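You operate a simulated robot arm through the tools that you are given. There is no shell and no other tool.

Carry out the task below with a simulated two-armed robot. There is one attempt and no reset: what you move stays moved.

TASK
Press the green start button three times. Put one of the green nozzles from the top of the steel bench on the top shelf of the hose rack. Put one of the green cartons from the upper shelf of the steel bench in the white tray. Put the 30 A fuse from the top of the steel bench on top of the blue nozzle there and the 15 A fuse in the red tray. Switch the guide handle on. Put the black cap in the green tray. Put the green roll on the top of the wood bench. Do these in any order. Set down upright: green nozzle, fuse. The guide handle goes anticlockwise seen from above, to its stop.

The check looks at the end state, three seconds after you hand in, the way a careful person would. Anything else that was tipped, shoved, dropped, spilled or broken makes it a failure. A push-on lid holds only when it is set on centred and level and pressed home; a screw cap is set on level and turned clockwise until tight.

THE ROBOT
Two 7-joint arms with two-finger parallel grippers on one trunk, on a base that drives. Base frame: it is fixed to the floor where the robot stands at the start and does not move with it; the origin is under the middle of the robot, x ahead of it, y to its left, z up. Units: cm, rad, N and s.
The left shoulder is at the start at [2, 13.8, 100], the right one opposite. With the tool pointing down near the work surface each hand reaches from about 10 to 48 cm from the robot's upright axis, wherever it stands, measured 20 degrees to its own side. Places, roughly: black cap (6x6x4 cm) [190, -60, 90]; blue nozzle [-125, -50, 100]; fuse [-150, -50, 100]; green carton [-125, -50, 125]; green nozzle [-150, -75, 100]; green roll [225, -100, 100]; green start button [50, 0, 70]; green tray (39x19 cm) [116, -26, 84]; guide handle [-60, 120, 100]; red tray (39x19 cm) [130, -6, 84]; top of the wood bench [170, -60, 90]; top shelf of the hose rack [240, -100, 90]; white tray (25x17x5 cm) [-240, -330, 90]. Payload 1.57 kg a hand.
The tool frame of a hand sits at the grasp point between the pads (the TCP): z along the fingers, y along the line on which they close. The tips reach 3 cm beyond it. The gripper opens to 8 cm. The fingers are 1.7 cm wide and 1.2 cm thick; the gripper's body (4 by 8.2 cm) begins 8 cm behind the TCP.
Orientation is told as [roll, pitch, yaw] about the base's x, y, z axes, in that order, counted from this pose: with the fingers straight down and closing along the base's y, the tool's x points along the base's -x, its y along +y and its z along -z.

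THE INTERFACE
- The arms move only by the tool apply_moves. It takes "left_deltas", "right_deltas" or both (then of equal length, played together; a hand with none holds still); each is a list of rows, each a list of 3 entries, a list of its own where there are three numbers: the shift along the base's x, y, z in units of 500 mm (1.0 is 500 mm), then the turn, a rotation vector about the base's x, y, z in units of 120 degrees (1.0 is 120 degrees), then the gripper command, from -1 (shut) to 1 (fully open), values between in proportion. In form: [[[x, y, z], [wx, wy, wz], hand], ...]. A call has 1 to 20 rows; each row is the pose to reach, as a shift and turn from the pose commanded when the call began. A call with a number of a shift or a turn outside -1 to 1 is refused whole. A row lasts 0.2 s, in which the tool goes at most 5 cm and 0.15 rad; a call with a longer step from one row to the next is refused whole, and so is a gripper value outside its range. Where a pose cannot be reached the arm comes as near as it can. A force on the tool above 40 N (or 10 N above the force at the start of the call, whichever is more), or a blocked arm, ends the call early, and 0.2 s more pass. The fingers move at their own pace (about 4.5 cm/s each) and stop on an object; they squeeze with about 38 N. The grip force told is the motor's: it shows also when the fingers shut on nothing. Time passes only in rows, and 0.2 s behind the last, so rows that repeat a pose let the fingers close. It gives the time, the measured TCP pose, the force on the tool (base axes), the opening and the grip force at its end, in the units of the frame above (readings bear some noise), with the torque about the TCP (base axes, N m) and any sound that the robot's microphone picked up.
- Cameras (640 x 400 px; columns grow to the right, rows downward): "scene" is now at [19.92, -1.65, 92.37]; the picture's right is [-0.05, -1.00, 0.00], its down [-0.19, 0.01, -0.98] and it looks along [0.98, -0.05, -0.19] (base axes); focal length 214 px, centre (320, 200). "left" rides on the left gripper at [7.2, 0.7, -12.2] in its tool frame; the picture's right is [-0.09, 1.00, 0.00], its down [-0.84, -0.08, -0.54] and it looks along [-0.54, -0.05, 0.84] (tool axes); focal length 238 px, centre (320, 200). "right" rides on the right gripper at [7.2, -0.7, -12.2] in its tool frame; the picture's right is [0.09, 1.00, 0.00], its down [-0.84, 0.08, -0.54] and it looks along [-0.54, 0.05, 0.84] (tool axes); focal length 238 px, centre (320, 200). There is no depth. A picture from a camera that has moved, and an enlarged one, comes with that camera's place and axes in the base frame and with its lens. The place of the scene camera against the robot may be out by one fixed shift of up to 1.8 cm in any direction.
- snapshot(camera): a new picture of that camera. It takes no simulated time.
- slide_trunk(by): slides the trunk up (or, below 0, down) by that many cm; the arms and the scene camera ride with it, the base frame stays. It gives what a move gives, with no picture.
- base_move(legs): drives the robot by 1 to 6 legs, each [ahead, left, turn to the left] in cm, cm and rad, along the robot's own axes; the way and the turn of a leg run together, so that a leg with both is an arc; at most 150 cm and 3.142 rad a leg. The arms and the cameras ride along, it lands a little off, and it stops where it bumps. It gives what a move gives.
- pan_tilt(pan, tilt): turns the head with the scene camera to pan (to the left, within 1.047 rad either way) and tilt (down, from -0.506 to 1.204), counted from straight ahead of the robot. It gives what a move gives.
- inspect(camera, box): a new picture of the part [left, top, right, bottom] of that camera's present view, enlarged. It takes no simulated time.
- sign_off(): hands the job in; it is judged then, once.

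Places have to be worked out from the pictures, the camera data and where the tool is seen. Open the grippers and draw the arms clear of the work before you hand the job in, unless the task says otherwise.

The tools are called after ">>>" as name(argument=value, ...) on one line, values as JSON. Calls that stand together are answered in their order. apply_moves: Moves the arms, as the interface text tells. Its arguments: {"type":"object","properties":{"left_deltas":{"type":"array"},"right_deltas":{"type":"array"}},"required":[]} The other tools are called the same way: slide_trunk (by) slides the trunk up or down; base_move (legs) drives the base; pan_tilt (pan, tilt) turns the head that bears the scene camera; snapshot (camera) takes a picture; inspect (camera, box) takes an enlarged picture of a part of a camera's view; sign_off () hands the job in.

At the start:

```text
t: 0.0
left_eef_pos: [36.39, 11.67, 88.28]
left_tool_rot: [0.002, 0.231, 0.006]
left_wrist_force: [0.8, 0.4, 0.0]
left_ft_torque: [0.03, 0.01, 0.01]
left_width: 7.98
left_grasp_force: 0.1
right_eef_pos: [37.45, -15.13, 89.55]
right_tool_rot: [-0.007, 0.045, 0.0]
right_wrist_force: [-0.1, -0.9, -1.2]
right_ft_torque: [0.01, 0.0, 0.02]
right_width: 7.98
right_grasp_force: 0.1
trunk travel left (down, up): [-37.5, 86.5]
robot x, y, heading: [0.15, -0.08, 0.0]
head pan, tilt: [-0.051, 0.192]
```

scene: 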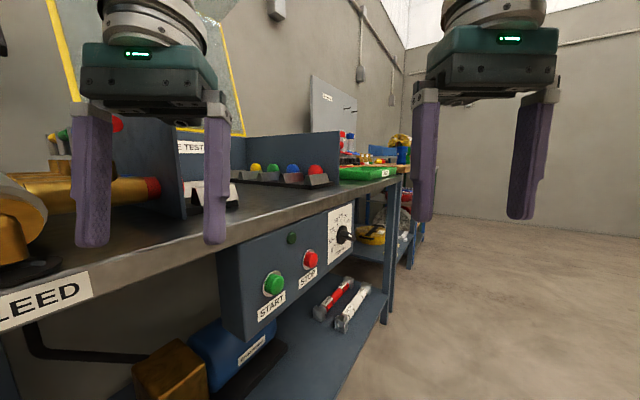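
right: 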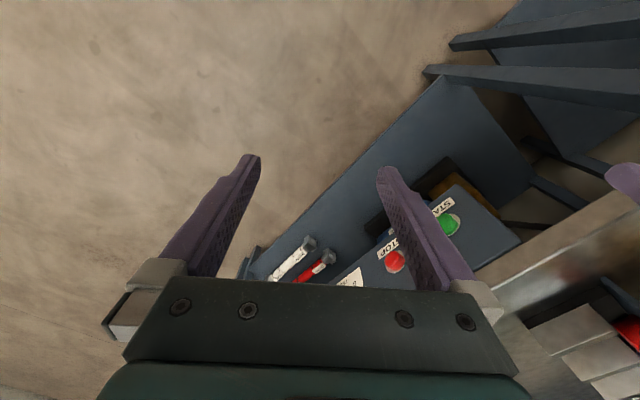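
left: 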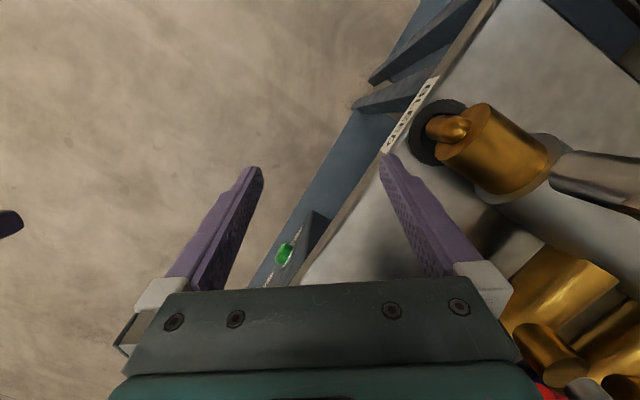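

I start by looking around with the head to learn the layout near the robot; the start button appears on a box under the bench edge ahead-left.

>>> pan_tilt(pan=0.6, tilt=0.3)

>>> snapshot(camera="scene")

>>> inspect(camera="scene", box=[160, 100, 420, 300])

```text
t: 1.0
left_eef_pos: [36.43, 11.61, 88.24]
left_tool_rot: [0.001, 0.235, 0.008]
left_wrist_force: [0.2, 0.3, 0.1]
left_ft_torque: [0.01, 0.01, 0.0]
left_width: 8.02
left_grasp_force: 0.1
right_eef_pos: [37.36, -15.12, 89.4]
right_tool_rot: [-0.008, 0.048, -0.001]
right_wrist_force: [0.5, 1.0, -0.2]
right_ft_torque: [0.01, -0.01, -0.01]
right_width: 7.98
right_grasp_force: 0.1
trunk travel left (down, up): [-37.5, 86.5]
robot x, y, heading: [0.21, -0.22, 0.002]
head pan, tilt: [0.6, 0.3]
```

```text
taken
camera scene: at [18.33, 4.09, 91.36], right [0.56, -0.83, 0.0], down [-0.24, -0.17, -0.96], along [0.79, 0.54, -0.3], focal length 214 px, centre (320, 200)
```

scene: 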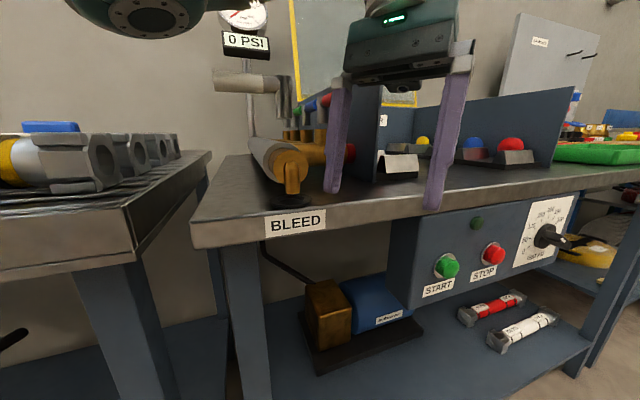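

```text
2.00 times, centred on (290, 200) of scene
camera zoom: at [18.33, 4.09, 91.36], right [0.56, -0.83, 0.0], down [-0.24, -0.17, -0.96], along [0.79, 0.54, -0.3], focal length 429 px, centre (380, 200)
```

zoom: 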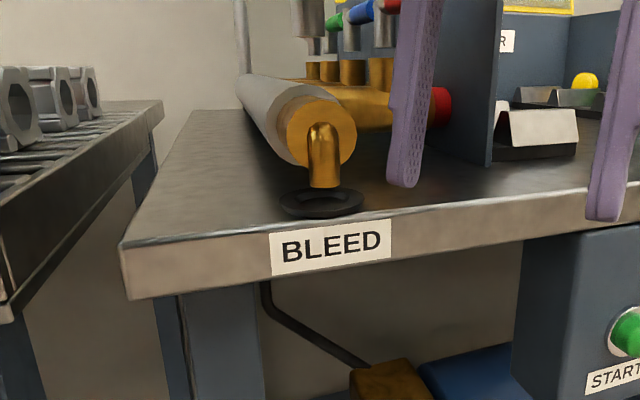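

The button comes out near [49.6, 5.2, 73.5] and the bench front runs along about [0.8, -0.6]. I look further left and right before driving.

>>> pan_tilt(pan=1.04, tilt=0.25)

>>> snapshot(camera="scene")

>>> pan_tilt(pan=-0.3, tilt=0.25)

>>> snapshot(camera="scene")

>>> pan_tilt(pan=-1.04, tilt=0.25)

>>> snapshot(camera="scene")

```text
t: 1.9
left_eef_pos: [36.42, 11.7, 88.19]
left_tool_rot: [0.002, 0.234, 0.007]
left_wrist_force: [-0.2, -0.4, -0.2]
left_ft_torque: [-0.04, -0.03, -0.02]
left_width: 7.98
left_grasp_force: 0.1
right_eef_pos: [37.5, -15.0, 89.55]
right_tool_rot: [-0.006, 0.047, -0.003]
right_wrist_force: [0.0, -0.3, -0.2]
right_ft_torque: [0.01, -0.05, 0.02]
right_width: 7.99
right_grasp_force: 0.1
trunk travel left (down, up): [-37.5, 86.5]
robot x, y, heading: [-0.12, 0.31, 0.004]
head pan, tilt: [1.04, 0.25]
```

```text
taken
camera scene: at [15.36, 6.87, 91.83], right [0.86, -0.51, 0.0], down [-0.13, -0.21, -0.97], along [0.49, 0.84, -0.25], focal length 214 px, centre (320, 200)
```

scene: 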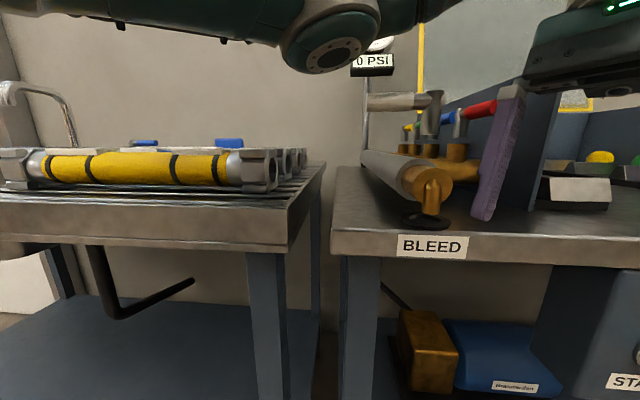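

```text
t: 3.4
left_eef_pos: [36.39, 11.53, 88.18]
left_tool_rot: [0.0, 0.233, 0.007]
left_wrist_force: [0.6, -0.3, 0.5]
left_ft_torque: [0.0, 0.01, 0.01]
left_width: 8.02
left_grasp_force: 0.0
right_eef_pos: [37.34, -15.03, 89.5]
right_tool_rot: [-0.006, 0.047, 0.0]
right_wrist_force: [0.7, 0.7, -0.8]
right_ft_torque: [0.0, 0.01, 0.03]
right_width: 8.03
right_grasp_force: 0.1
trunk travel left (down, up): [-37.5, 86.5]
robot x, y, heading: [-0.24, -0.1, 0.001]
head pan, tilt: [-0.3, 0.25]
```

```text
taken
camera scene: at [19.55, -3.93, 91.83], right [-0.29, -0.96, 0.0], down [-0.24, 0.07, -0.97], along [0.93, -0.29, -0.25], focal length 214 px, centre (320, 200)
```

scene: 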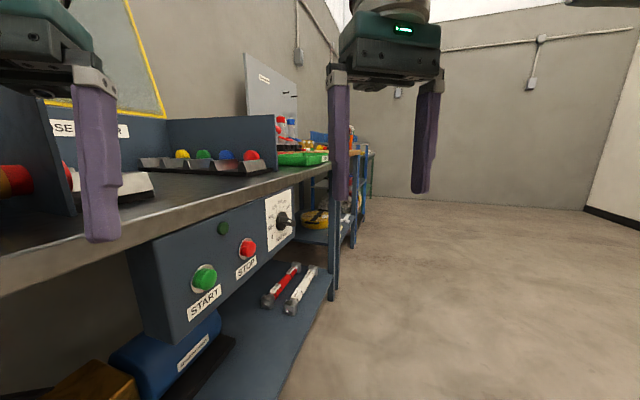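

```text
t: 4.5
left_eef_pos: [36.3, 11.65, 88.21]
left_tool_rot: [0.003, 0.234, 0.007]
left_wrist_force: [0.3, 0.0, -0.1]
left_ft_torque: [0.0, 0.0, -0.01]
left_width: 7.98
left_grasp_force: 0.1
right_eef_pos: [37.51, -15.0, 89.48]
right_tool_rot: [-0.008, 0.046, -0.002]
right_wrist_force: [-0.2, -0.3, 0.5]
right_ft_torque: [-0.01, -0.02, 0.0]
right_width: 7.99
right_grasp_force: 0.1
trunk travel left (down, up): [-37.5, 86.5]
robot x, y, heading: [-0.26, 0.21, -0.004]
head pan, tilt: [-1.04, 0.25]
```

```text
taken
camera scene: at [15.36, -9.23, 91.83], right [-0.86, -0.51, 0.0], down [-0.13, 0.21, -0.97], along [0.49, -0.84, -0.25], focal length 214 px, centre (320, 200)
```

scene: 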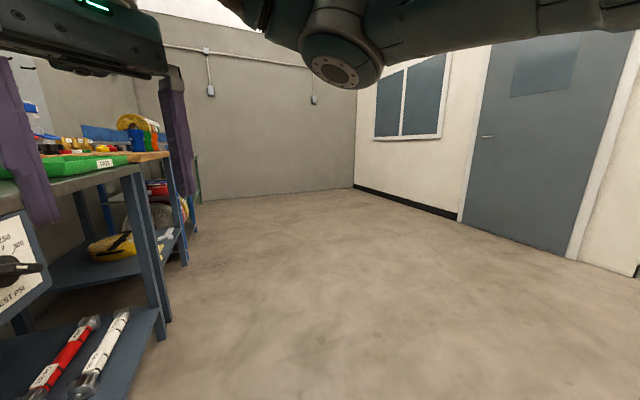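

The bench line runs about 30° to the right of my heading (normal ≈ [0.5, 0.866]) and the floor to the right is clear. I step back from the bench to the right and then turn to face it squarely.

>>> pan_tilt(pan=0.0, tilt=0.4)

>>> base_move(legs=[[6, -33, 0], [0, 0, 1.047]])

>>> snapshot(camera="scene")

>>> snapshot(camera="right")

```text
t: 5.8
left_eef_pos: [36.36, 11.57, 88.19]
left_tool_rot: [0.001, 0.234, 0.006]
left_wrist_force: [0.0, 0.1, -0.4]
left_ft_torque: [0.03, 0.03, -0.02]
left_width: 7.99
left_grasp_force: 0.1
right_eef_pos: [37.45, -15.0, 89.5]
right_tool_rot: [-0.007, 0.046, -0.004]
right_wrist_force: [-0.1, 0.9, 0.5]
right_ft_torque: [-0.01, 0.0, 0.01]
right_width: 7.99
right_grasp_force: 0.0
trunk travel left (down, up): [-37.5, 86.5]
robot x, y, heading: [0.26, 0.08, -0.0]
head pan, tilt: [0.0, 0.4]
```

```text
t: 10.6
left_eef_pos: [14.25, 4.2, 88.25]
left_tool_rot: [0.001, 0.233, 1.048]
left_wrist_force: [-0.5, -0.1, 0.2]
left_ft_torque: [0.0, 0.01, -0.01]
left_width: 8.01
left_grasp_force: 0.0
right_eef_pos: [37.87, -8.35, 89.46]
right_tool_rot: [-0.006, 0.047, 1.041]
right_wrist_force: [-0.5, 0.2, 0.1]
right_ft_torque: [-0.01, 0.01, 0.05]
right_width: 8.0
right_grasp_force: 0.1
trunk travel left (down, up): [-37.5, 86.5]
robot x, y, heading: [5.92, -33.02, 1.038]
head pan, tilt: [0.0, 0.4]
```

```text
taken
camera scene: at [16.32, -17.68, 90.44], right [0.86, -0.5, 0.0], down [-0.2, -0.34, -0.92], along [0.46, 0.8, -0.39], focal length 214 px, centre (320, 200)
```

scene: 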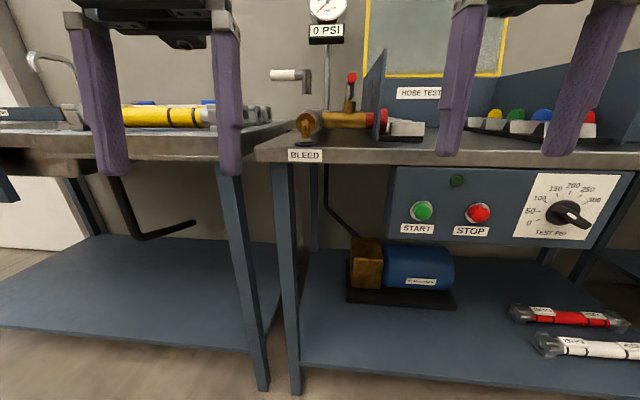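

```text
taken
camera right: at [35.18, -14.22, 102.04], right [-0.91, 0.42, 0.0], down [0.37, 0.78, 0.5], along [0.21, 0.45, -0.87], focal length 238 px, centre (320, 200)
```

right: 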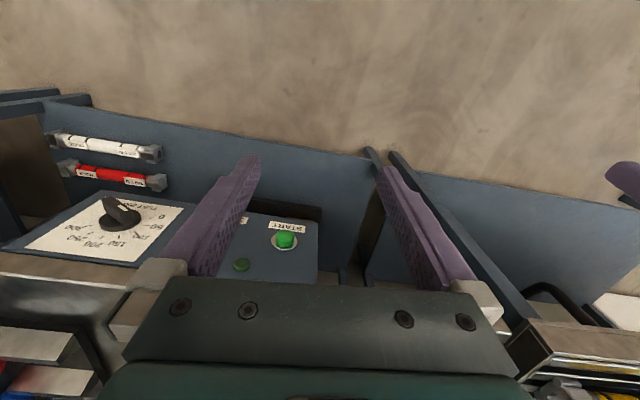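

Facing the bench, both cameras put the green START button near [49.8, 4.8, 73.5]. I close the right gripper and turn it to point level ahead at the button's height, still clear of the panel.

>>> apply_moves(right_deltas=[[[0.01, 0.005, -0.027], [0.055, -0.033, 0], -1], [[0.019, 0.01, -0.053], [0.111, -0.065, 0], -1], [[0.029, 0.015, -0.08], [0.166, -0.098, 0], -1], [[0.039, 0.02, -0.107], [0.222, -0.131, 0], -1], [[0.048, 0.025, -0.133], [0.277, -0.163, 0], -1], [[0.058, 0.03, -0.16], [0.333, -0.196, 0], -1], [[0.068, 0.034, -0.187], [0.388, -0.229, 0], -1], [[0.077, 0.039, -0.213], [0.443, -0.261, 0], -1], [[0.087, 0.044, -0.24], [0.499, -0.294, 0], -1], [[0.097, 0.049, -0.267], [0.554, -0.327, 0], -1], [[0.106, 0.054, -0.293], [0.61, -0.359, 0], -1], [[0.116, 0.059, -0.32], [0.665, -0.392, 0], -1], [[0.116, 0.059, -0.32], [0.665, -0.392, 0], -1], [[0.116, 0.059, -0.32], [0.665, -0.392, 0], -1]])

>>> snapshot(camera="scene")

>>> snapshot(camera="right")

```text
t: 13.6
left_eef_pos: [14.17, 4.14, 88.17]
left_tool_rot: [0.001, 0.234, 1.048]
left_wrist_force: [0.0, 0.3, -0.4]
left_ft_torque: [0.0, 0.0, 0.0]
left_width: 8.0
left_grasp_force: 0.0
right_eef_pos: [41.25, -6.53, 80.11]
right_tool_rot: [-0.011, -0.894, 1.043]
right_wrist_force: [0.3, -0.2, 0.2]
right_ft_torque: [0.0, -0.02, 0.01]
right_width: 0.0
right_grasp_force: 21.0
right hand out of reach, approached as far as the arm can: row 8, 9, 10, 11, 12, 13, 14
trunk travel left (down, up): [-37.5, 86.5]
robot x, y, heading: [6.07, -33.22, 1.043]
head pan, tilt: [0.0, 0.4]
```

```text
taken
camera scene: at [16.32, -17.68, 90.44], right [0.86, -0.5, 0.0], down [-0.2, -0.34, -0.92], along [0.46, 0.8, -0.39], focal length 214 px, centre (320, 200)
```

scene: 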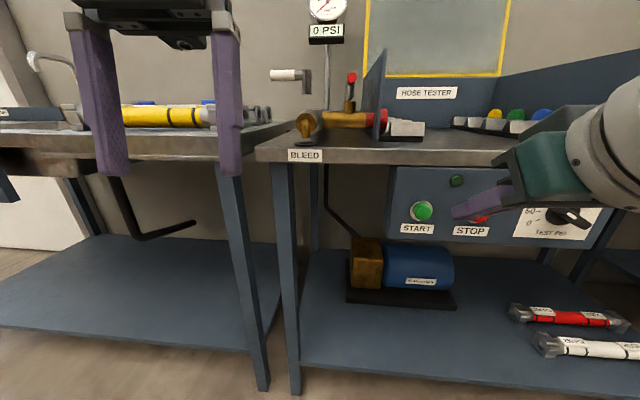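

```text
taken
camera right: at [34.8, -18.9, 82.17], right [-0.89, 0.46, -0.08], down [-0.02, 0.13, 0.99], along [0.46, 0.88, -0.1], focal length 238 px, centre (320, 200)
```

right: 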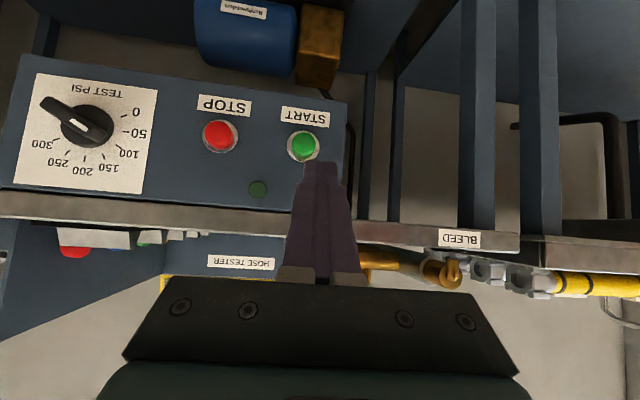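

The arm went as far as pitch -0.9; the tip is near [42.4, -4.5, 78.2], about 12 cm short of the button, 4.7 cm high and 1.7 cm to its left. A slanted tip will do: I lower the trunk 5 cm and shift the hand right slightly.

>>> slide_trunk(by=-5)

>>> apply_moves(right_deltas=[[[0.03, -0.017, 0], [0, 0, 0], -1], [[0.03, -0.017, 0], [0, 0, 0], -1]])

>>> snapshot(camera="right")

>>> snapshot(camera="scene")

```text
t: 14.6
left_eef_pos: [14.22, 4.15, 83.24]
left_tool_rot: [0.001, 0.233, 1.049]
left_wrist_force: [0.2, -0.3, -0.5]
left_ft_torque: [0.01, 0.01, 0.03]
left_width: 7.99
left_grasp_force: 0.1
right_eef_pos: [41.43, -6.72, 75.17]
right_tool_rot: [-0.01, -0.896, 1.042]
right_wrist_force: [0.6, 0.1, -0.4]
right_ft_torque: [0.02, 0.01, -0.01]
right_width: 0.0
right_grasp_force: 21.7
trunk travel left (down, up): [-32.5, 91.5]
robot x, y, heading: [6.09, -33.26, 1.042]
head pan, tilt: [0.0, 0.4]
```

```text
t: 15.2
left_eef_pos: [14.19, 4.2, 83.07]
left_tool_rot: [0.003, 0.233, 1.048]
left_wrist_force: [-0.1, 0.2, -1.3]
left_ft_torque: [0.02, 0.01, 0.0]
left_width: 8.02
left_grasp_force: 0.0
right_eef_pos: [42.74, -7.5, 75.19]
right_tool_rot: [-0.009, -0.895, 1.044]
right_wrist_force: [0.0, -0.3, 0.0]
right_ft_torque: [-0.03, 0.01, -0.02]
right_width: 0.0
right_grasp_force: 21.4
trunk travel left (down, up): [-32.5, 91.5]
robot x, y, heading: [6.59, -33.08, 1.045]
head pan, tilt: [0.0, 0.4]
```

```text
taken
camera right: at [36.29, -19.74, 77.2], right [-0.89, 0.46, -0.08], down [-0.02, 0.13, 0.99], along [0.46, 0.88, -0.1], focal length 238 px, centre (320, 200)
```

right: 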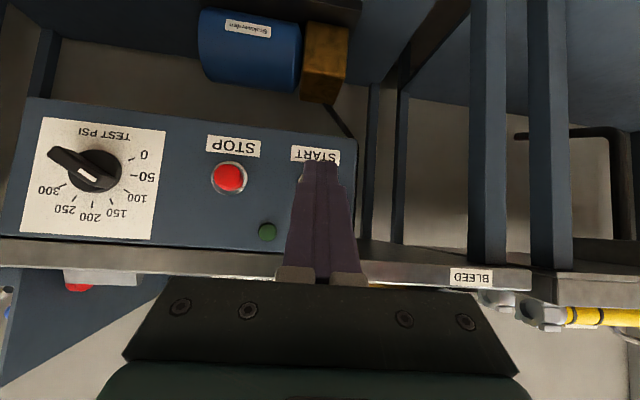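

```text
taken
camera scene: at [16.3, -17.65, 85.44], right [0.86, -0.5, 0.0], down [-0.2, -0.34, -0.92], along [0.46, 0.8, -0.39], focal length 214 px, centre (320, 200)
```

scene: 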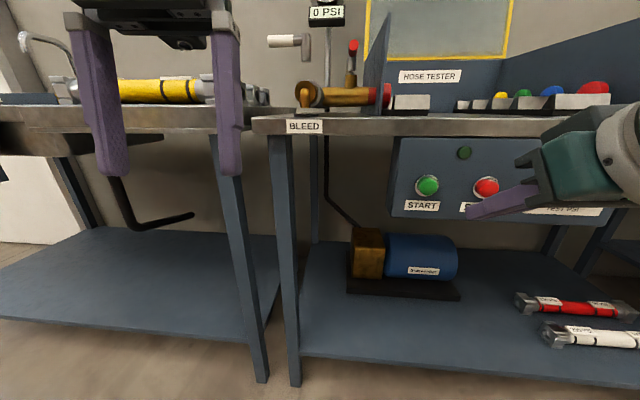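

The tip now sits at about [43.9, -5.5, 73.3], in line with the button and about 12 cm short of it. I advance 9.5 cm first and look.

>>> apply_moves(right_deltas=[[[0.032, 0.055, 0.002], [0, 0, 0], -1], [[0.064, 0.109, 0.003], [0, 0, 0], -1], [[0.096, 0.164, 0.004], [0, 0, 0], -1], [[0.096, 0.164, 0.004], [0, 0, 0], -1]])

>>> snapshot(camera="right")

>>> inspect(camera="scene", box=[380, 130, 540, 230])

```text
t: 16.2
left_eef_pos: [14.28, 4.14, 83.24]
left_tool_rot: [0.001, 0.235, 1.049]
left_wrist_force: [-0.2, 0.0, -0.1]
left_ft_torque: [0.01, 0.0, 0.01]
left_width: 7.99
left_grasp_force: 0.1
right_eef_pos: [47.52, 0.7, 75.47]
right_tool_rot: [-0.011, -0.896, 1.044]
right_wrist_force: [-0.3, -0.3, 0.4]
right_ft_torque: [-0.02, 0.01, 0.01]
right_width: 0.0
right_grasp_force: 21.6
trunk travel left (down, up): [-32.5, 91.5]
robot x, y, heading: [6.02, -33.54, 1.047]
head pan, tilt: [0.0, 0.4]
```

```text
taken
camera right: at [41.13, -11.56, 77.45], right [-0.89, 0.46, -0.08], down [-0.02, 0.13, 0.99], along [0.46, 0.88, -0.1], focal length 238 px, centre (320, 200)
```

right: 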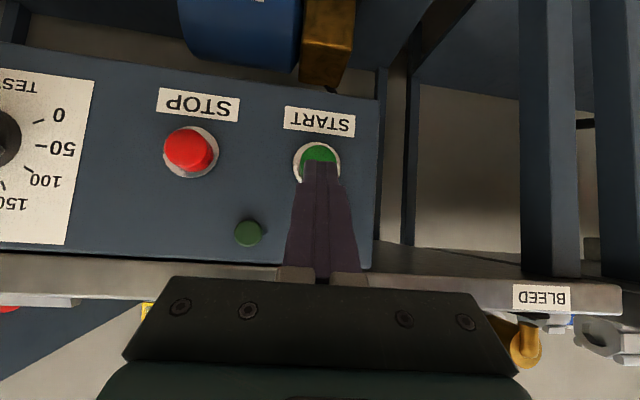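

```text
4.00 times, centred on (460, 180) of scene
camera zoom: at [16.31, -17.71, 85.43], right [0.86, -0.5, 0.0], down [-0.2, -0.34, -0.92], along [0.46, 0.8, -0.39], focal length 858 px, centre (-240, 280)
```

zoom: 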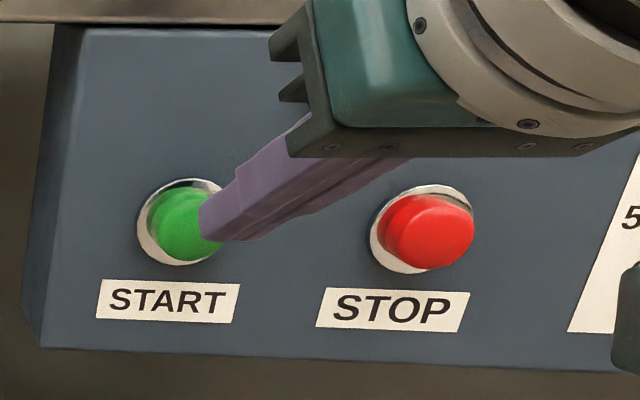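

The tip is aligned with the START button. I push slowly ahead in 0.4 cm rows and watch force and sound.

>>> apply_moves(right_deltas=[[[0.004, 0.007, 0], [0, 0, 0], -1], [[0.008, 0.014, 0], [0, 0, 0], -1], [[0.012, 0.021, 0], [0, 0, 0], -1], [[0.016, 0.028, 0], [0, 0, 0], -1], [[0.02, 0.035, 0], [0, 0, 0], -1], [[0.024, 0.041, 0], [0, 0, 0], -1]])

>>> inspect(camera="scene", box=[380, 130, 540, 230])

```text
t: 17.6
left_eef_pos: [14.19, 4.05, 83.19]
left_tool_rot: [0.002, 0.236, 1.048]
left_wrist_force: [0.1, 0.5, 0.4]
left_ft_torque: [0.0, -0.01, -0.03]
left_width: 8.02
left_grasp_force: 0.0
right_eef_pos: [48.72, 2.57, 75.32]
right_tool_rot: [-0.012, -0.896, 1.044]
right_wrist_force: [-2.3, -4.8, 4.6]
right_ft_torque: [-0.01, -0.03, -0.05]
right_width: 0.03
right_grasp_force: 21.3
trunk travel left (down, up): [-32.5, 91.5]
robot x, y, heading: [6.12, -33.01, 1.048]
head pan, tilt: [0.0, 0.4]
heard: click
```

```text
4.00 times, centred on (460, 180) of scene
camera zoom: at [16.27, -17.81, 85.42], right [0.86, -0.5, 0.0], down [-0.2, -0.34, -0.92], along [0.46, 0.8, -0.39], focal length 858 px, centre (-240, 280)
```

zoom: 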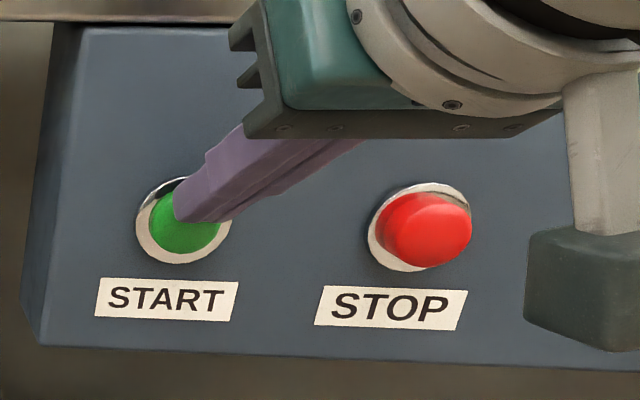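

One click heard. I retreat 2.5 cm to let the button spring back.

>>> apply_moves(right_deltas=[[[-0.012, -0.021, 0], [0, 0, 0], -1], [[-0.025, -0.043, 0], [0, 0, 0], -1], [[-0.025, -0.043, 0], [0, 0, 0], -1]])

>>> inspect(camera="scene", box=[380, 130, 540, 230])

```text
t: 18.4
left_eef_pos: [14.21, 4.27, 83.19]
left_tool_rot: [0.001, 0.234, 1.05]
left_wrist_force: [-0.6, -0.6, 0.3]
left_ft_torque: [-0.01, 0.03, -0.02]
left_width: 8.03
left_grasp_force: 0.0
right_eef_pos: [47.59, 0.59, 75.32]
right_tool_rot: [-0.01, -0.896, 1.043]
right_wrist_force: [-0.2, -0.5, 0.0]
right_ft_torque: [0.04, -0.03, 0.02]
right_width: 0.0
right_grasp_force: 21.8
trunk travel left (down, up): [-32.5, 91.5]
robot x, y, heading: [6.24, -33.63, 1.047]
head pan, tilt: [0.0, 0.4]
```

```text
4.00 times, centred on (460, 180) of scene
camera zoom: at [16.33, -17.66, 85.44], right [0.86, -0.5, 0.0], down [-0.2, -0.34, -0.92], along [0.46, 0.8, -0.39], focal length 858 px, centre (-240, 280)
```

zoom: 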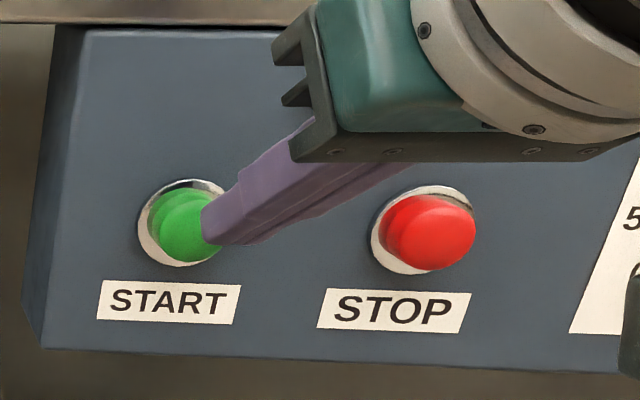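

The button sprang back with no further click. I press a second time the same way, then back off.

>>> apply_moves(right_deltas=[[[0.004, 0.007, 0], [0, 0, 0], -1], [[0.008, 0.014, 0], [0, 0, 0], -1], [[0.012, 0.021, 0], [0, 0, 0], -1], [[0.016, 0.028, 0], [0, 0, 0], -1], [[0.02, 0.035, 0], [0, 0, 0], -1], [[0.025, 0.043, 0], [0, 0, 0], -1]])

>>> apply_moves(right_deltas=[[[-0.012, -0.021, 0], [0, 0, 0], -1], [[-0.025, -0.043, 0], [0, 0, 0], -1], [[-0.025, -0.043, 0], [0, 0, 0], -1]])

```text
t: 19.8
left_eef_pos: [14.23, 3.95, 83.3]
left_tool_rot: [0.002, 0.237, 1.048]
left_wrist_force: [-0.4, 0.2, 0.8]
left_ft_torque: [-0.02, 0.0, 0.01]
left_width: 8.01
left_grasp_force: 0.0
right_eef_pos: [48.75, 2.68, 75.33]
right_tool_rot: [-0.01, -0.896, 1.044]
right_wrist_force: [-2.5, -5.5, 3.0]
right_ft_torque: [-0.04, -0.02, -0.02]
right_width: 0.0
right_grasp_force: 21.0
trunk travel left (down, up): [-32.5, 91.5]
robot x, y, heading: [6.15, -32.93, 1.042]
head pan, tilt: [0.0, 0.4]
heard: click
```

```text
t: 20.6
left_eef_pos: [14.19, 4.12, 83.19]
left_tool_rot: [0.001, 0.235, 1.05]
left_wrist_force: [0.1, -0.1, -0.3]
left_ft_torque: [-0.01, -0.01, -0.01]
left_width: 7.99
left_grasp_force: 0.1
right_eef_pos: [47.5, 0.59, 75.3]
right_tool_rot: [-0.012, -0.896, 1.044]
right_wrist_force: [-0.3, 0.0, -0.1]
right_ft_torque: [0.01, -0.02, -0.01]
right_width: 0.0
right_grasp_force: 21.7
trunk travel left (down, up): [-32.5, 91.5]
robot x, y, heading: [5.99, -32.87, 1.044]
head pan, tilt: [0.0, 0.4]
```

Second click heard. Now the third press, then a full retreat from the panel.

>>> apply_moves(right_deltas=[[[0.004, 0.007, 0], [0, 0, 0], -1], [[0.008, 0.014, 0], [0, 0, 0], -1], [[0.012, 0.021, 0], [0, 0, 0], -1], [[0.016, 0.028, 0], [0, 0, 0], -1], [[0.02, 0.035, 0], [0, 0, 0], -1], [[0.025, 0.043, 0], [0, 0, 0], -1]])

>>> apply_moves(right_deltas=[[[-0.012, -0.021, 0], [0, 0, 0], -1], [[-0.025, -0.043, 0], [0, 0, 0], -1], [[-0.065, -0.112, 0], [0, 0, 0], -1], [[-0.1, -0.173, 0], [0, 0, 0], -1], [[-0.1, -0.173, 0], [0, 0, 0], -1]])

>>> inspect(camera="scene", box=[380, 130, 540, 230])

```text
t: 22.0
left_eef_pos: [14.25, 4.04, 83.12]
left_tool_rot: [0.0, 0.235, 1.048]
left_wrist_force: [0.0, 0.3, -0.1]
left_ft_torque: [-0.03, -0.01, -0.01]
left_width: 7.99
left_grasp_force: 0.0
right_eef_pos: [48.74, 2.53, 75.31]
right_tool_rot: [-0.011, -0.895, 1.044]
right_wrist_force: [-3.3, -6.6, 5.3]
right_ft_torque: [0.01, -0.05, -0.07]
right_width: 0.0
right_grasp_force: 21.1
trunk travel left (down, up): [-32.5, 91.5]
robot x, y, heading: [5.74, -33.08, 1.043]
head pan, tilt: [0.0, 0.4]
heard: click
```

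```text
t: 23.2
left_eef_pos: [14.34, 4.18, 83.14]
left_tool_rot: [0.002, 0.233, 1.048]
left_wrist_force: [-0.2, -0.1, 0.7]
left_ft_torque: [0.0, 0.04, -0.02]
left_width: 8.01
left_grasp_force: 0.0
right_eef_pos: [43.86, -5.98, 75.22]
right_tool_rot: [-0.009, -0.896, 1.042]
right_wrist_force: [-0.8, 0.8, 0.6]
right_ft_torque: [0.02, 0.05, 0.01]
right_width: 0.0
right_grasp_force: 20.7
trunk travel left (down, up): [-32.5, 91.5]
robot x, y, heading: [5.75, -33.38, 1.044]
head pan, tilt: [0.0, 0.4]
```

```text
4.00 times, centred on (460, 180) of scene
camera zoom: at [16.33, -17.65, 85.44], right [0.86, -0.5, 0.0], down [-0.2, -0.34, -0.92], along [0.46, 0.8, -0.39], focal length 858 px, centre (-240, 280)
```

zoom: 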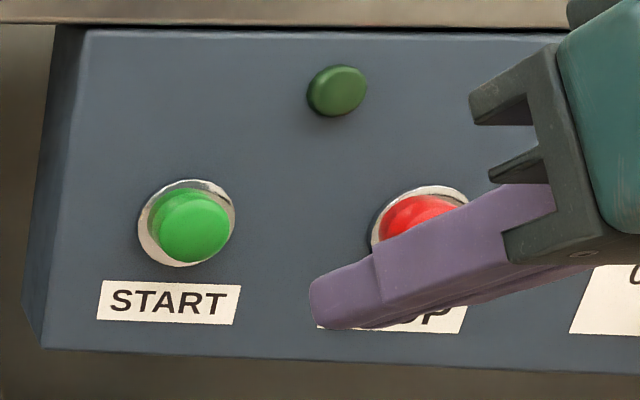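

Three clicks in all; the button part is done. I bring the right hand back to fingers-down, open, and raise it clear, then drive left to look for the guide handle.

>>> apply_moves(right_deltas=[[[-0.018, -0.021, 0.038], [-0.046, 0.027, 0], 1], [[-0.036, -0.042, 0.075], [-0.092, 0.054, 0], 1], [[-0.054, -0.063, 0.113], [-0.138, 0.081, 0], 1], [[-0.072, -0.084, 0.15], [-0.184, 0.108, 0], 1], [[-0.09, -0.105, 0.188], [-0.23, 0.136, 0], 1], [[-0.108, -0.126, 0.225], [-0.276, 0.163, 0], 1], [[-0.126, -0.147, 0.263], [-0.322, 0.19, 0], 1], [[-0.144, -0.168, 0.3], [-0.368, 0.217, 0], 1], [[-0.144, -0.168, 0.3], [-0.368, 0.217, 0], 1]])

>>> slide_trunk(by=25)

>>> pan_tilt(pan=0.7, tilt=0.4)

>>> snapshot(camera="scene")

>>> pan_tilt(pan=-0.3, tilt=0.45)

>>> snapshot(camera="scene")

```text
t: 24.5
left_eef_pos: [14.27, 4.18, 83.14]
left_tool_rot: [0.003, 0.236, 1.049]
left_wrist_force: [-0.3, -0.2, -0.3]
left_ft_torque: [0.01, -0.02, -0.05]
left_width: 7.98
left_grasp_force: 0.0
right_eef_pos: [39.11, -14.03, 80.49]
right_tool_rot: [-0.132, -0.112, 1.072]
right_wrist_force: [-0.2, -0.4, -0.4]
right_ft_torque: [-0.03, 0.03, -0.03]
right_width: 8.02
right_grasp_force: 0.0
trunk travel left (down, up): [-32.5, 91.5]
robot x, y, heading: [6.24, -33.31, 1.042]
head pan, tilt: [0.0, 0.4]
stopped in row 6 (right hand): the arm was blocked; the commanded pose is now the measured one
```

```text
t: 27.1
left_eef_pos: [14.22, 4.12, 108.19]
left_tool_rot: [0.001, 0.238, 1.047]
left_wrist_force: [0.7, -0.1, 0.7]
left_ft_torque: [0.03, 0.02, -0.02]
left_width: 8.0
left_grasp_force: 0.1
right_eef_pos: [38.97, -14.08, 105.54]
right_tool_rot: [-0.132, -0.114, 1.069]
right_wrist_force: [-0.4, 0.1, 0.2]
right_ft_torque: [0.0, -0.01, 0.0]
right_width: 8.01
right_grasp_force: 0.0
trunk travel left (down, up): [-57.5, 66.5]
robot x, y, heading: [6.32, -33.03, 1.041]
head pan, tilt: [0.0, 0.4]
```

```text
t: 28.2
left_eef_pos: [14.26, 3.95, 108.11]
left_tool_rot: [0.001, 0.237, 1.049]
left_wrist_force: [-0.2, 0.6, 0.9]
left_ft_torque: [0.02, 0.02, -0.01]
left_width: 8.0
left_grasp_force: 0.1
right_eef_pos: [39.05, -14.08, 105.53]
right_tool_rot: [-0.133, -0.114, 1.069]
right_wrist_force: [0.4, -0.3, 1.1]
right_ft_torque: [-0.01, 0.01, -0.02]
right_width: 8.0
right_grasp_force: 0.1
trunk travel left (down, up): [-57.5, 66.5]
robot x, y, heading: [6.11, -33.14, 1.041]
head pan, tilt: [0.7, 0.4]
```

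```text
taken
camera scene: at [10.08, -16.56, 110.44], right [0.99, 0.17, 0.0], down [0.07, -0.38, -0.92], along [-0.16, 0.91, -0.39], focal length 214 px, centre (320, 200)
```

scene: 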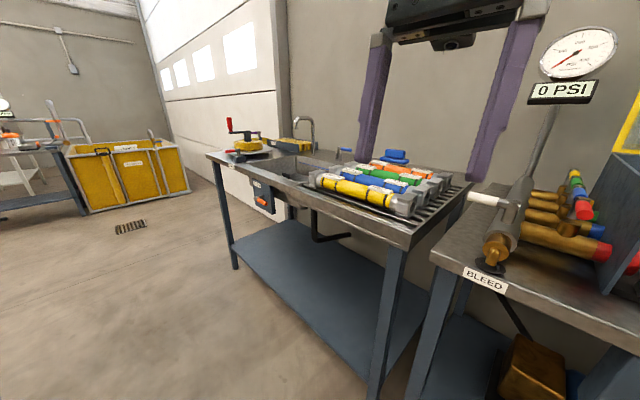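

```text
t: 29.4
left_eef_pos: [14.21, 4.24, 108.19]
left_tool_rot: [0.003, 0.234, 1.05]
left_wrist_force: [-0.1, -0.1, 0.6]
left_ft_torque: [0.04, -0.02, -0.02]
left_width: 7.98
left_grasp_force: 0.0
right_eef_pos: [39.01, -13.97, 105.5]
right_tool_rot: [-0.132, -0.113, 1.07]
right_wrist_force: [-0.6, -0.7, 0.4]
right_ft_torque: [-0.02, 0.0, -0.01]
right_width: 7.99
right_grasp_force: 0.0
trunk travel left (down, up): [-57.5, 66.5]
robot x, y, heading: [5.83, -33.27, 1.043]
head pan, tilt: [-0.3, 0.45]
```

```text
taken
camera scene: at [18.42, -19.46, 109.97], right [0.68, -0.74, 0.0], down [-0.32, -0.29, -0.9], along [0.66, 0.61, -0.44], focal length 214 px, centre (320, 200)
```

scene: 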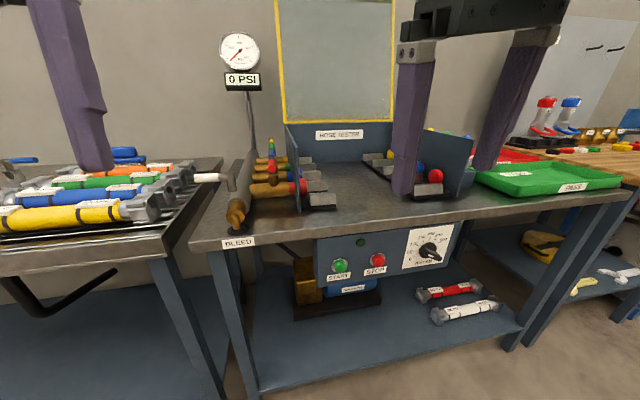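

At the far left end of the sink bench there is a yellow device with a red-gripped handle, likely the guide handle. I zoom in on it.

>>> pan_tilt(pan=0.7, tilt=0.4)

>>> inspect(camera="scene", box=[200, 100, 360, 200])

>>> inspect(camera="scene", box=[0, 80, 200, 240])

```text
t: 30.7
left_eef_pos: [14.15, 4.07, 108.23]
left_tool_rot: [0.001, 0.234, 1.049]
left_wrist_force: [-0.1, -0.2, -0.4]
left_ft_torque: [0.0, 0.04, 0.01]
left_width: 7.97
left_grasp_force: 0.1
right_eef_pos: [39.05, -13.96, 105.61]
right_tool_rot: [-0.133, -0.111, 1.069]
right_wrist_force: [-0.4, 0.2, 0.2]
right_ft_torque: [0.0, 0.01, 0.0]
right_width: 8.01
right_grasp_force: 0.1
trunk travel left (down, up): [-57.5, 66.5]
robot x, y, heading: [5.93, -32.74, 1.045]
head pan, tilt: [0.7, 0.4]
```

```text
4.00 times, centred on (280, 150) of scene
camera zoom: at [10.08, -16.56, 110.44], right [0.99, 0.17, 0.0], down [0.07, -0.38, -0.92], along [-0.16, 0.91, -0.39], focal length 858 px, centre (480, 400)
```

zoom: 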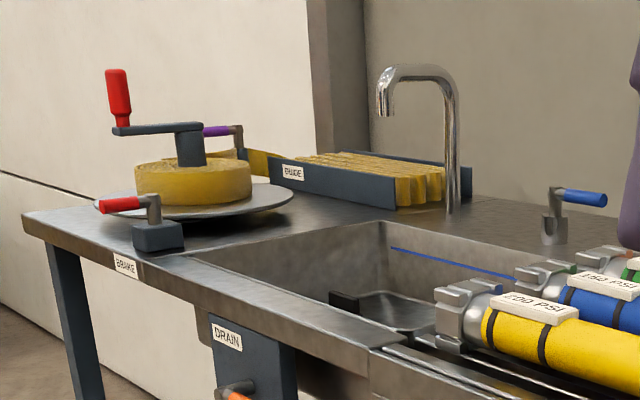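

```text
2.50 times, centred on (100, 160) of scene
camera zoom: at [10.08, -16.56, 110.44], right [0.99, 0.17, 0.0], down [0.07, -0.38, -0.92], along [-0.16, 0.91, -0.39], focal length 536 px, centre (870, 300)
```

zoom: 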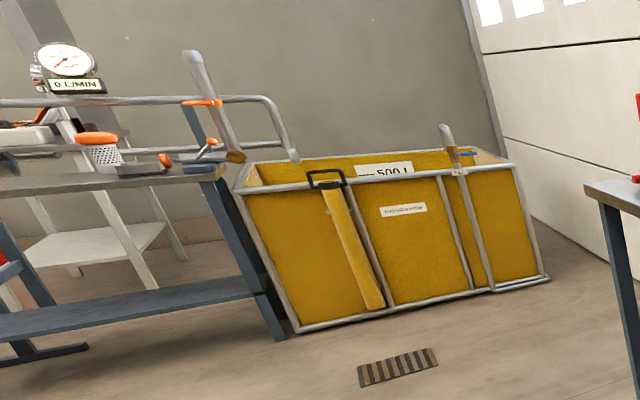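

The purple lever behind the hose reel, by the GUIDE board, matches the given place of the guide handle. I drive left along the bench to look at it closer.

>>> base_move(legs=[[0, 110, 0]])

>>> pan_tilt(pan=0.0, tilt=0.45)

>>> snapshot(camera="scene")

```text
t: 36.3
left_eef_pos: [-80.38, 58.8, 108.24]
left_tool_rot: [0.001, 0.238, 1.053]
left_wrist_force: [-0.8, 0.8, 0.1]
left_ft_torque: [-0.03, 0.0, 0.02]
left_width: 8.01
left_grasp_force: 0.0
right_eef_pos: [-55.49, 40.77, 105.51]
right_tool_rot: [-0.132, -0.113, 1.073]
right_wrist_force: [0.0, 1.2, 0.1]
right_ft_torque: [0.04, -0.01, 0.0]
right_width: 8.0
right_grasp_force: 0.0
trunk travel left (down, up): [-57.5, 66.5]
robot x, y, heading: [-88.54, 21.34, 1.045]
head pan, tilt: [0.7, 0.4]
```

```text
t: 37.4
left_eef_pos: [-80.28, 58.82, 108.2]
left_tool_rot: [0.002, 0.236, 1.052]
left_wrist_force: [0.2, -0.3, -0.8]
left_ft_torque: [0.05, 0.01, 0.0]
left_width: 7.99
left_grasp_force: 0.1
right_eef_pos: [-55.38, 40.69, 105.49]
right_tool_rot: [-0.133, -0.112, 1.073]
right_wrist_force: [-0.9, 0.3, 0.1]
right_ft_torque: [0.01, 0.01, -0.02]
right_width: 8.03
right_grasp_force: 0.0
trunk travel left (down, up): [-57.5, 66.5]
robot x, y, heading: [-88.58, 21.17, 1.049]
head pan, tilt: [0.0, 0.45]
```

```text
taken
camera scene: at [-78.19, 36.93, 109.97], right [0.87, -0.5, 0.0], down [-0.22, -0.38, -0.9], along [0.45, 0.78, -0.44], focal length 214 px, centre (320, 200)
```

scene: 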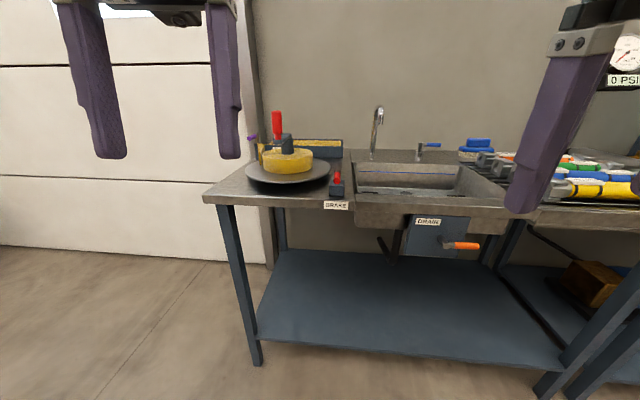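

The bench's left end is open and the lever sits at its back-left corner. I zoom to see the lever and its direction.

>>> inspect(camera="scene", box=[200, 100, 360, 220])

>>> inspect(camera="left", box=[0, 0, 640, 400])

```text
3.33 times, centred on (280, 160) of scene
camera zoom: at [-78.19, 36.93, 109.97], right [0.87, -0.5, 0.0], down [-0.22, -0.38, -0.9], along [0.45, 0.78, -0.44], focal length 715 px, centre (453, 333)
```

zoom: 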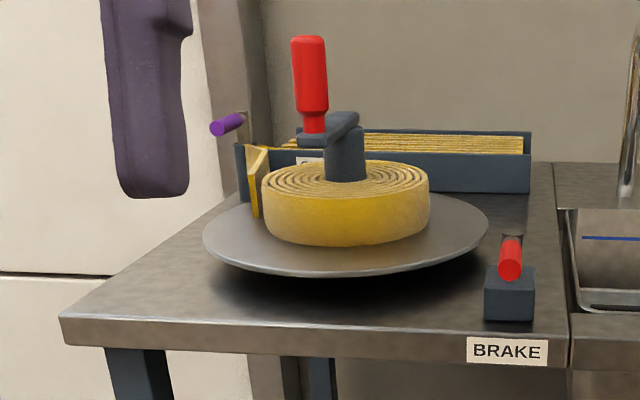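

```text
1.00 times, centred on (320, 200) of left (not enlarged: the box is as wide or as high as the picture)
camera zoom: at [-82.86, 55.47, 121.72], right [-0.82, 0.57, -0.02], down [0.53, 0.78, 0.33], along [0.2, 0.26, -0.94], focal length 238 px, centre (320, 200)
```

zoom: 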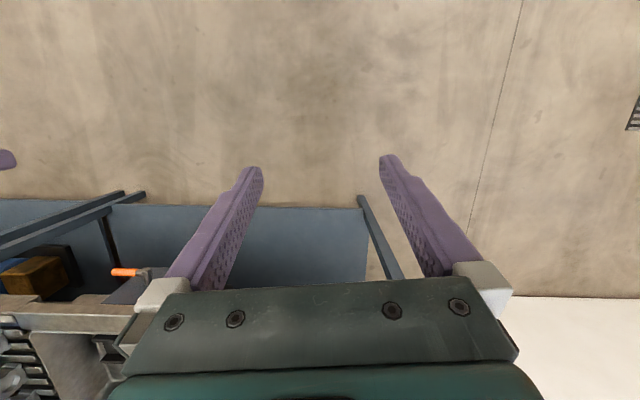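

The lever post is near [-57, 122, 96], about 5 cm in from the bench's left edge, with the grip pointing left. I drive around to the left end of the bench to get near it.

>>> base_move(legs=[[0, 62, 0], [60, 0, 0]])

>>> pan_tilt(pan=-0.6, tilt=0.4)

>>> snapshot(camera="scene")

```text
t: 43.9
left_eef_pos: [-103.7, 141.92, 108.08]
left_tool_rot: [0.003, 0.235, 1.053]
left_wrist_force: [0.4, 1.1, 0.9]
left_ft_torque: [-0.01, 0.01, 0.02]
left_width: 7.98
left_grasp_force: 0.0
right_eef_pos: [-78.85, 123.9, 105.58]
right_tool_rot: [-0.134, -0.114, 1.072]
right_wrist_force: [0.2, 0.6, -0.2]
right_ft_torque: [-0.02, 0.03, 0.02]
right_width: 7.99
right_grasp_force: 0.0
trunk travel left (down, up): [-57.5, 66.5]
robot x, y, heading: [-111.62, 104.55, 1.047]
head pan, tilt: [0.0, 0.45]
```

```text
t: 44.9
left_eef_pos: [-103.8, 141.87, 108.16]
left_tool_rot: [0.0, 0.235, 1.052]
left_wrist_force: [0.7, -0.2, 1.0]
left_ft_torque: [0.01, 0.0, 0.04]
left_width: 8.0
left_grasp_force: 0.1
right_eef_pos: [-78.95, 123.78, 105.48]
right_tool_rot: [-0.133, -0.112, 1.071]
right_wrist_force: [0.5, 0.7, 0.4]
right_ft_torque: [0.0, 0.01, -0.04]
right_width: 7.98
right_grasp_force: 0.1
trunk travel left (down, up): [-57.5, 66.5]
robot x, y, heading: [-111.73, 104.29, 1.047]
head pan, tilt: [-0.6, 0.4]
```

```text
taken
camera scene: at [-97.93, 116.06, 110.44], right [0.43, -0.9, 0.0], down [-0.35, -0.17, -0.92], along [0.83, 0.4, -0.39], focal length 214 px, centre (320, 200)
```

scene: 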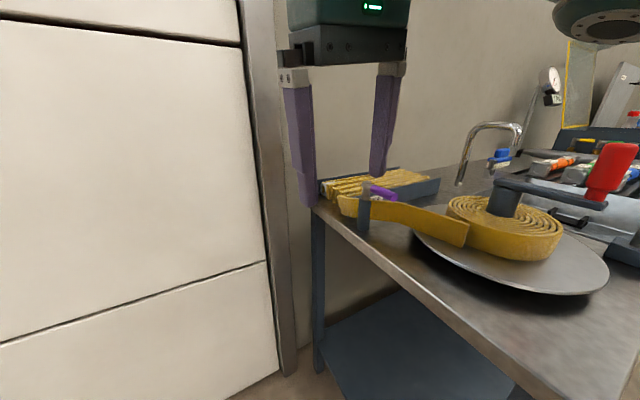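

Now the lever is close; I zoom in on it.

>>> inspect(camera="scene", box=[310, 150, 470, 250])

>>> snapshot(camera="right")

```text
4.00 times, centred on (390, 200) of scene
camera zoom: at [-97.93, 116.06, 110.44], right [0.43, -0.9, 0.0], down [-0.35, -0.17, -0.92], along [0.83, 0.4, -0.39], focal length 858 px, centre (40, 200)
```

zoom: 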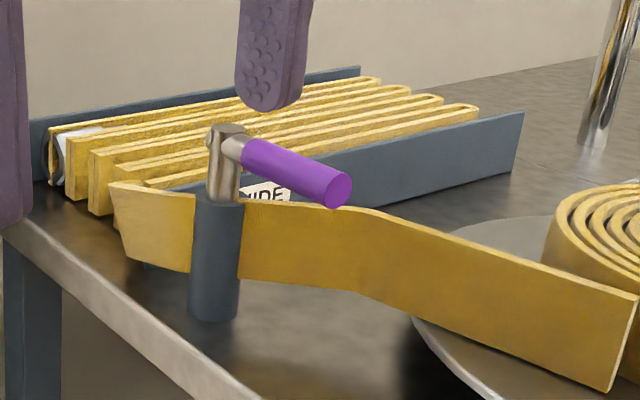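

```text
taken
camera right: at [-83.8, 116.88, 116.83], right [-0.9, 0.41, -0.14], down [0.24, 0.75, 0.62], along [0.36, 0.52, -0.77], focal length 238 px, centre (320, 200)
```

right: 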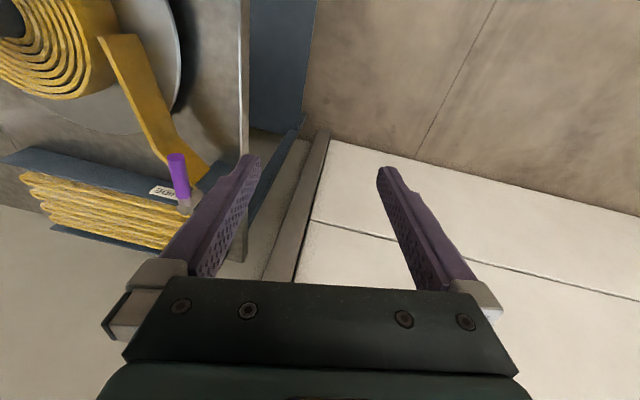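

The lever is a 6.4 cm bar from its post near [-58.4, 125.2, 96.6], now pointing to the front; anticlockwise means swinging it to the right (+[0.87,-0.5]). I retract the left hand from the wall, close the right gripper, and step a bit nearer with a slight right turn.

>>> apply_moves(left_deltas=[[[-0.03, -0.052, 0], [0, 0, 0], 1], [[-0.06, -0.104, 0], [0, 0, 0], 1], [[-0.09, -0.156, 0], [0, 0, 0], 1], [[-0.12, -0.208, 0], [0, 0, 0], 1]], right_deltas=[[[0, 0, 0], [0, 0, 0], -1], [[0, 0, 0], [0, 0, 0], -1], [[0, 0, 0], [0, 0, 0], -1], [[0, 0, 0], [0, 0, 0], -1]])

>>> base_move(legs=[[0, 0, -0.44], [7, 2, 0]])

>>> snapshot(camera="scene")

>>> snapshot(camera="right")

```text
t: 45.9
left_eef_pos: [-110.0, 131.25, 107.47]
left_tool_rot: [0.017, 0.273, 1.065]
left_wrist_force: [-0.2, -0.5, -0.5]
left_ft_torque: [0.01, 0.05, -0.02]
left_width: 7.99
left_grasp_force: 0.0
right_eef_pos: [-78.93, 123.69, 105.52]
right_tool_rot: [-0.133, -0.112, 1.072]
right_wrist_force: [0.2, 0.7, 0.5]
right_ft_torque: [-0.02, 0.03, 0.02]
right_width: 0.0
right_grasp_force: 3.9
trunk travel left (down, up): [-57.5, 66.5]
robot x, y, heading: [-112.07, 104.81, 1.044]
head pan, tilt: [-0.6, 0.4]
```

```text
t: 48.2
left_eef_pos: [-94.14, 133.61, 107.38]
left_tool_rot: [0.02, 0.27, 0.619]
left_wrist_force: [0.0, -0.2, -0.8]
left_ft_torque: [0.02, -0.03, 0.02]
left_width: 8.0
left_grasp_force: 0.0
right_eef_pos: [-69.26, 113.7, 105.45]
right_tool_rot: [-0.133, -0.111, 0.632]
right_wrist_force: [-0.5, -0.3, 0.5]
right_ft_torque: [-0.01, -0.01, 0.02]
right_width: 0.0
right_grasp_force: 21.0
trunk travel left (down, up): [-57.5, 66.5]
robot x, y, heading: [-106.99, 110.1, 0.61]
head pan, tilt: [-0.6, 0.4]
```

```text
taken
camera scene: at [-89.14, 114.82, 110.44], right [0.01, -1.0, 0.0], down [-0.39, 0.0, -0.92], along [0.92, 0.01, -0.39], focal length 214 px, centre (320, 200)
```

scene: 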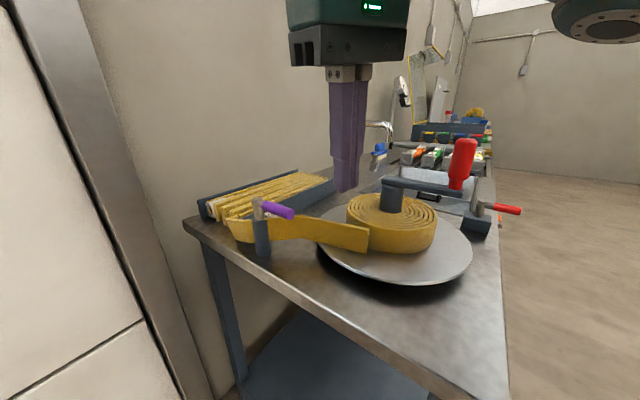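

```text
taken
camera right: at [-76.62, 109.44, 116.84], right [-0.64, 0.75, -0.14], down [0.54, 0.58, 0.62], along [0.55, 0.32, -0.77], focal length 238 px, centre (320, 200)
```

right: 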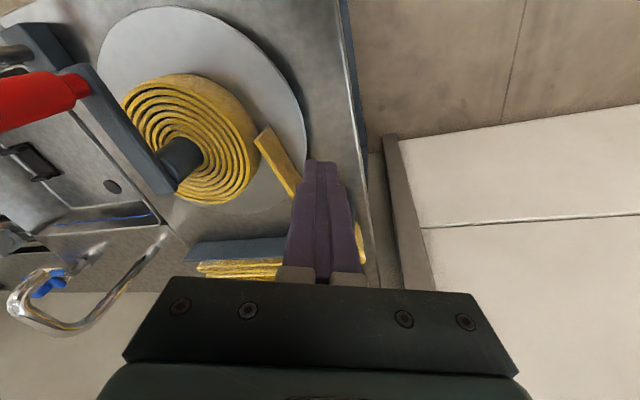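

I zoom on the lever from this pose to refine its place relative to the hand.

>>> inspect(camera="scene", box=[200, 150, 360, 270])

>>> snapshot(camera="left")

```text
3.33 times, centred on (280, 210) of scene
camera zoom: at [-89.14, 114.82, 110.44], right [0.01, -1.0, 0.0], down [-0.39, 0.0, -0.92], along [0.92, 0.01, -0.39], focal length 715 px, centre (453, 167)
```

zoom: 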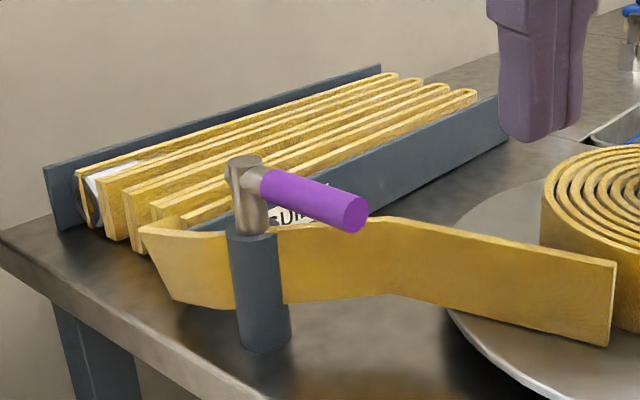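

```text
taken
camera left: at [-97.43, 131.89, 121.02], right [-0.5, 0.86, -0.01], down [0.82, 0.48, 0.3], along [0.26, 0.14, -0.95], focal length 238 px, centre (320, 200)
```

left: 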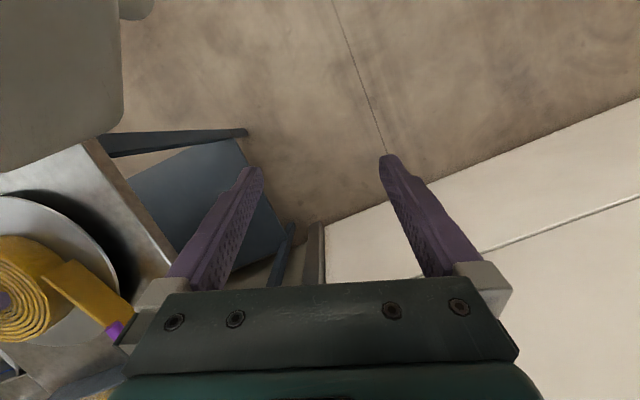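

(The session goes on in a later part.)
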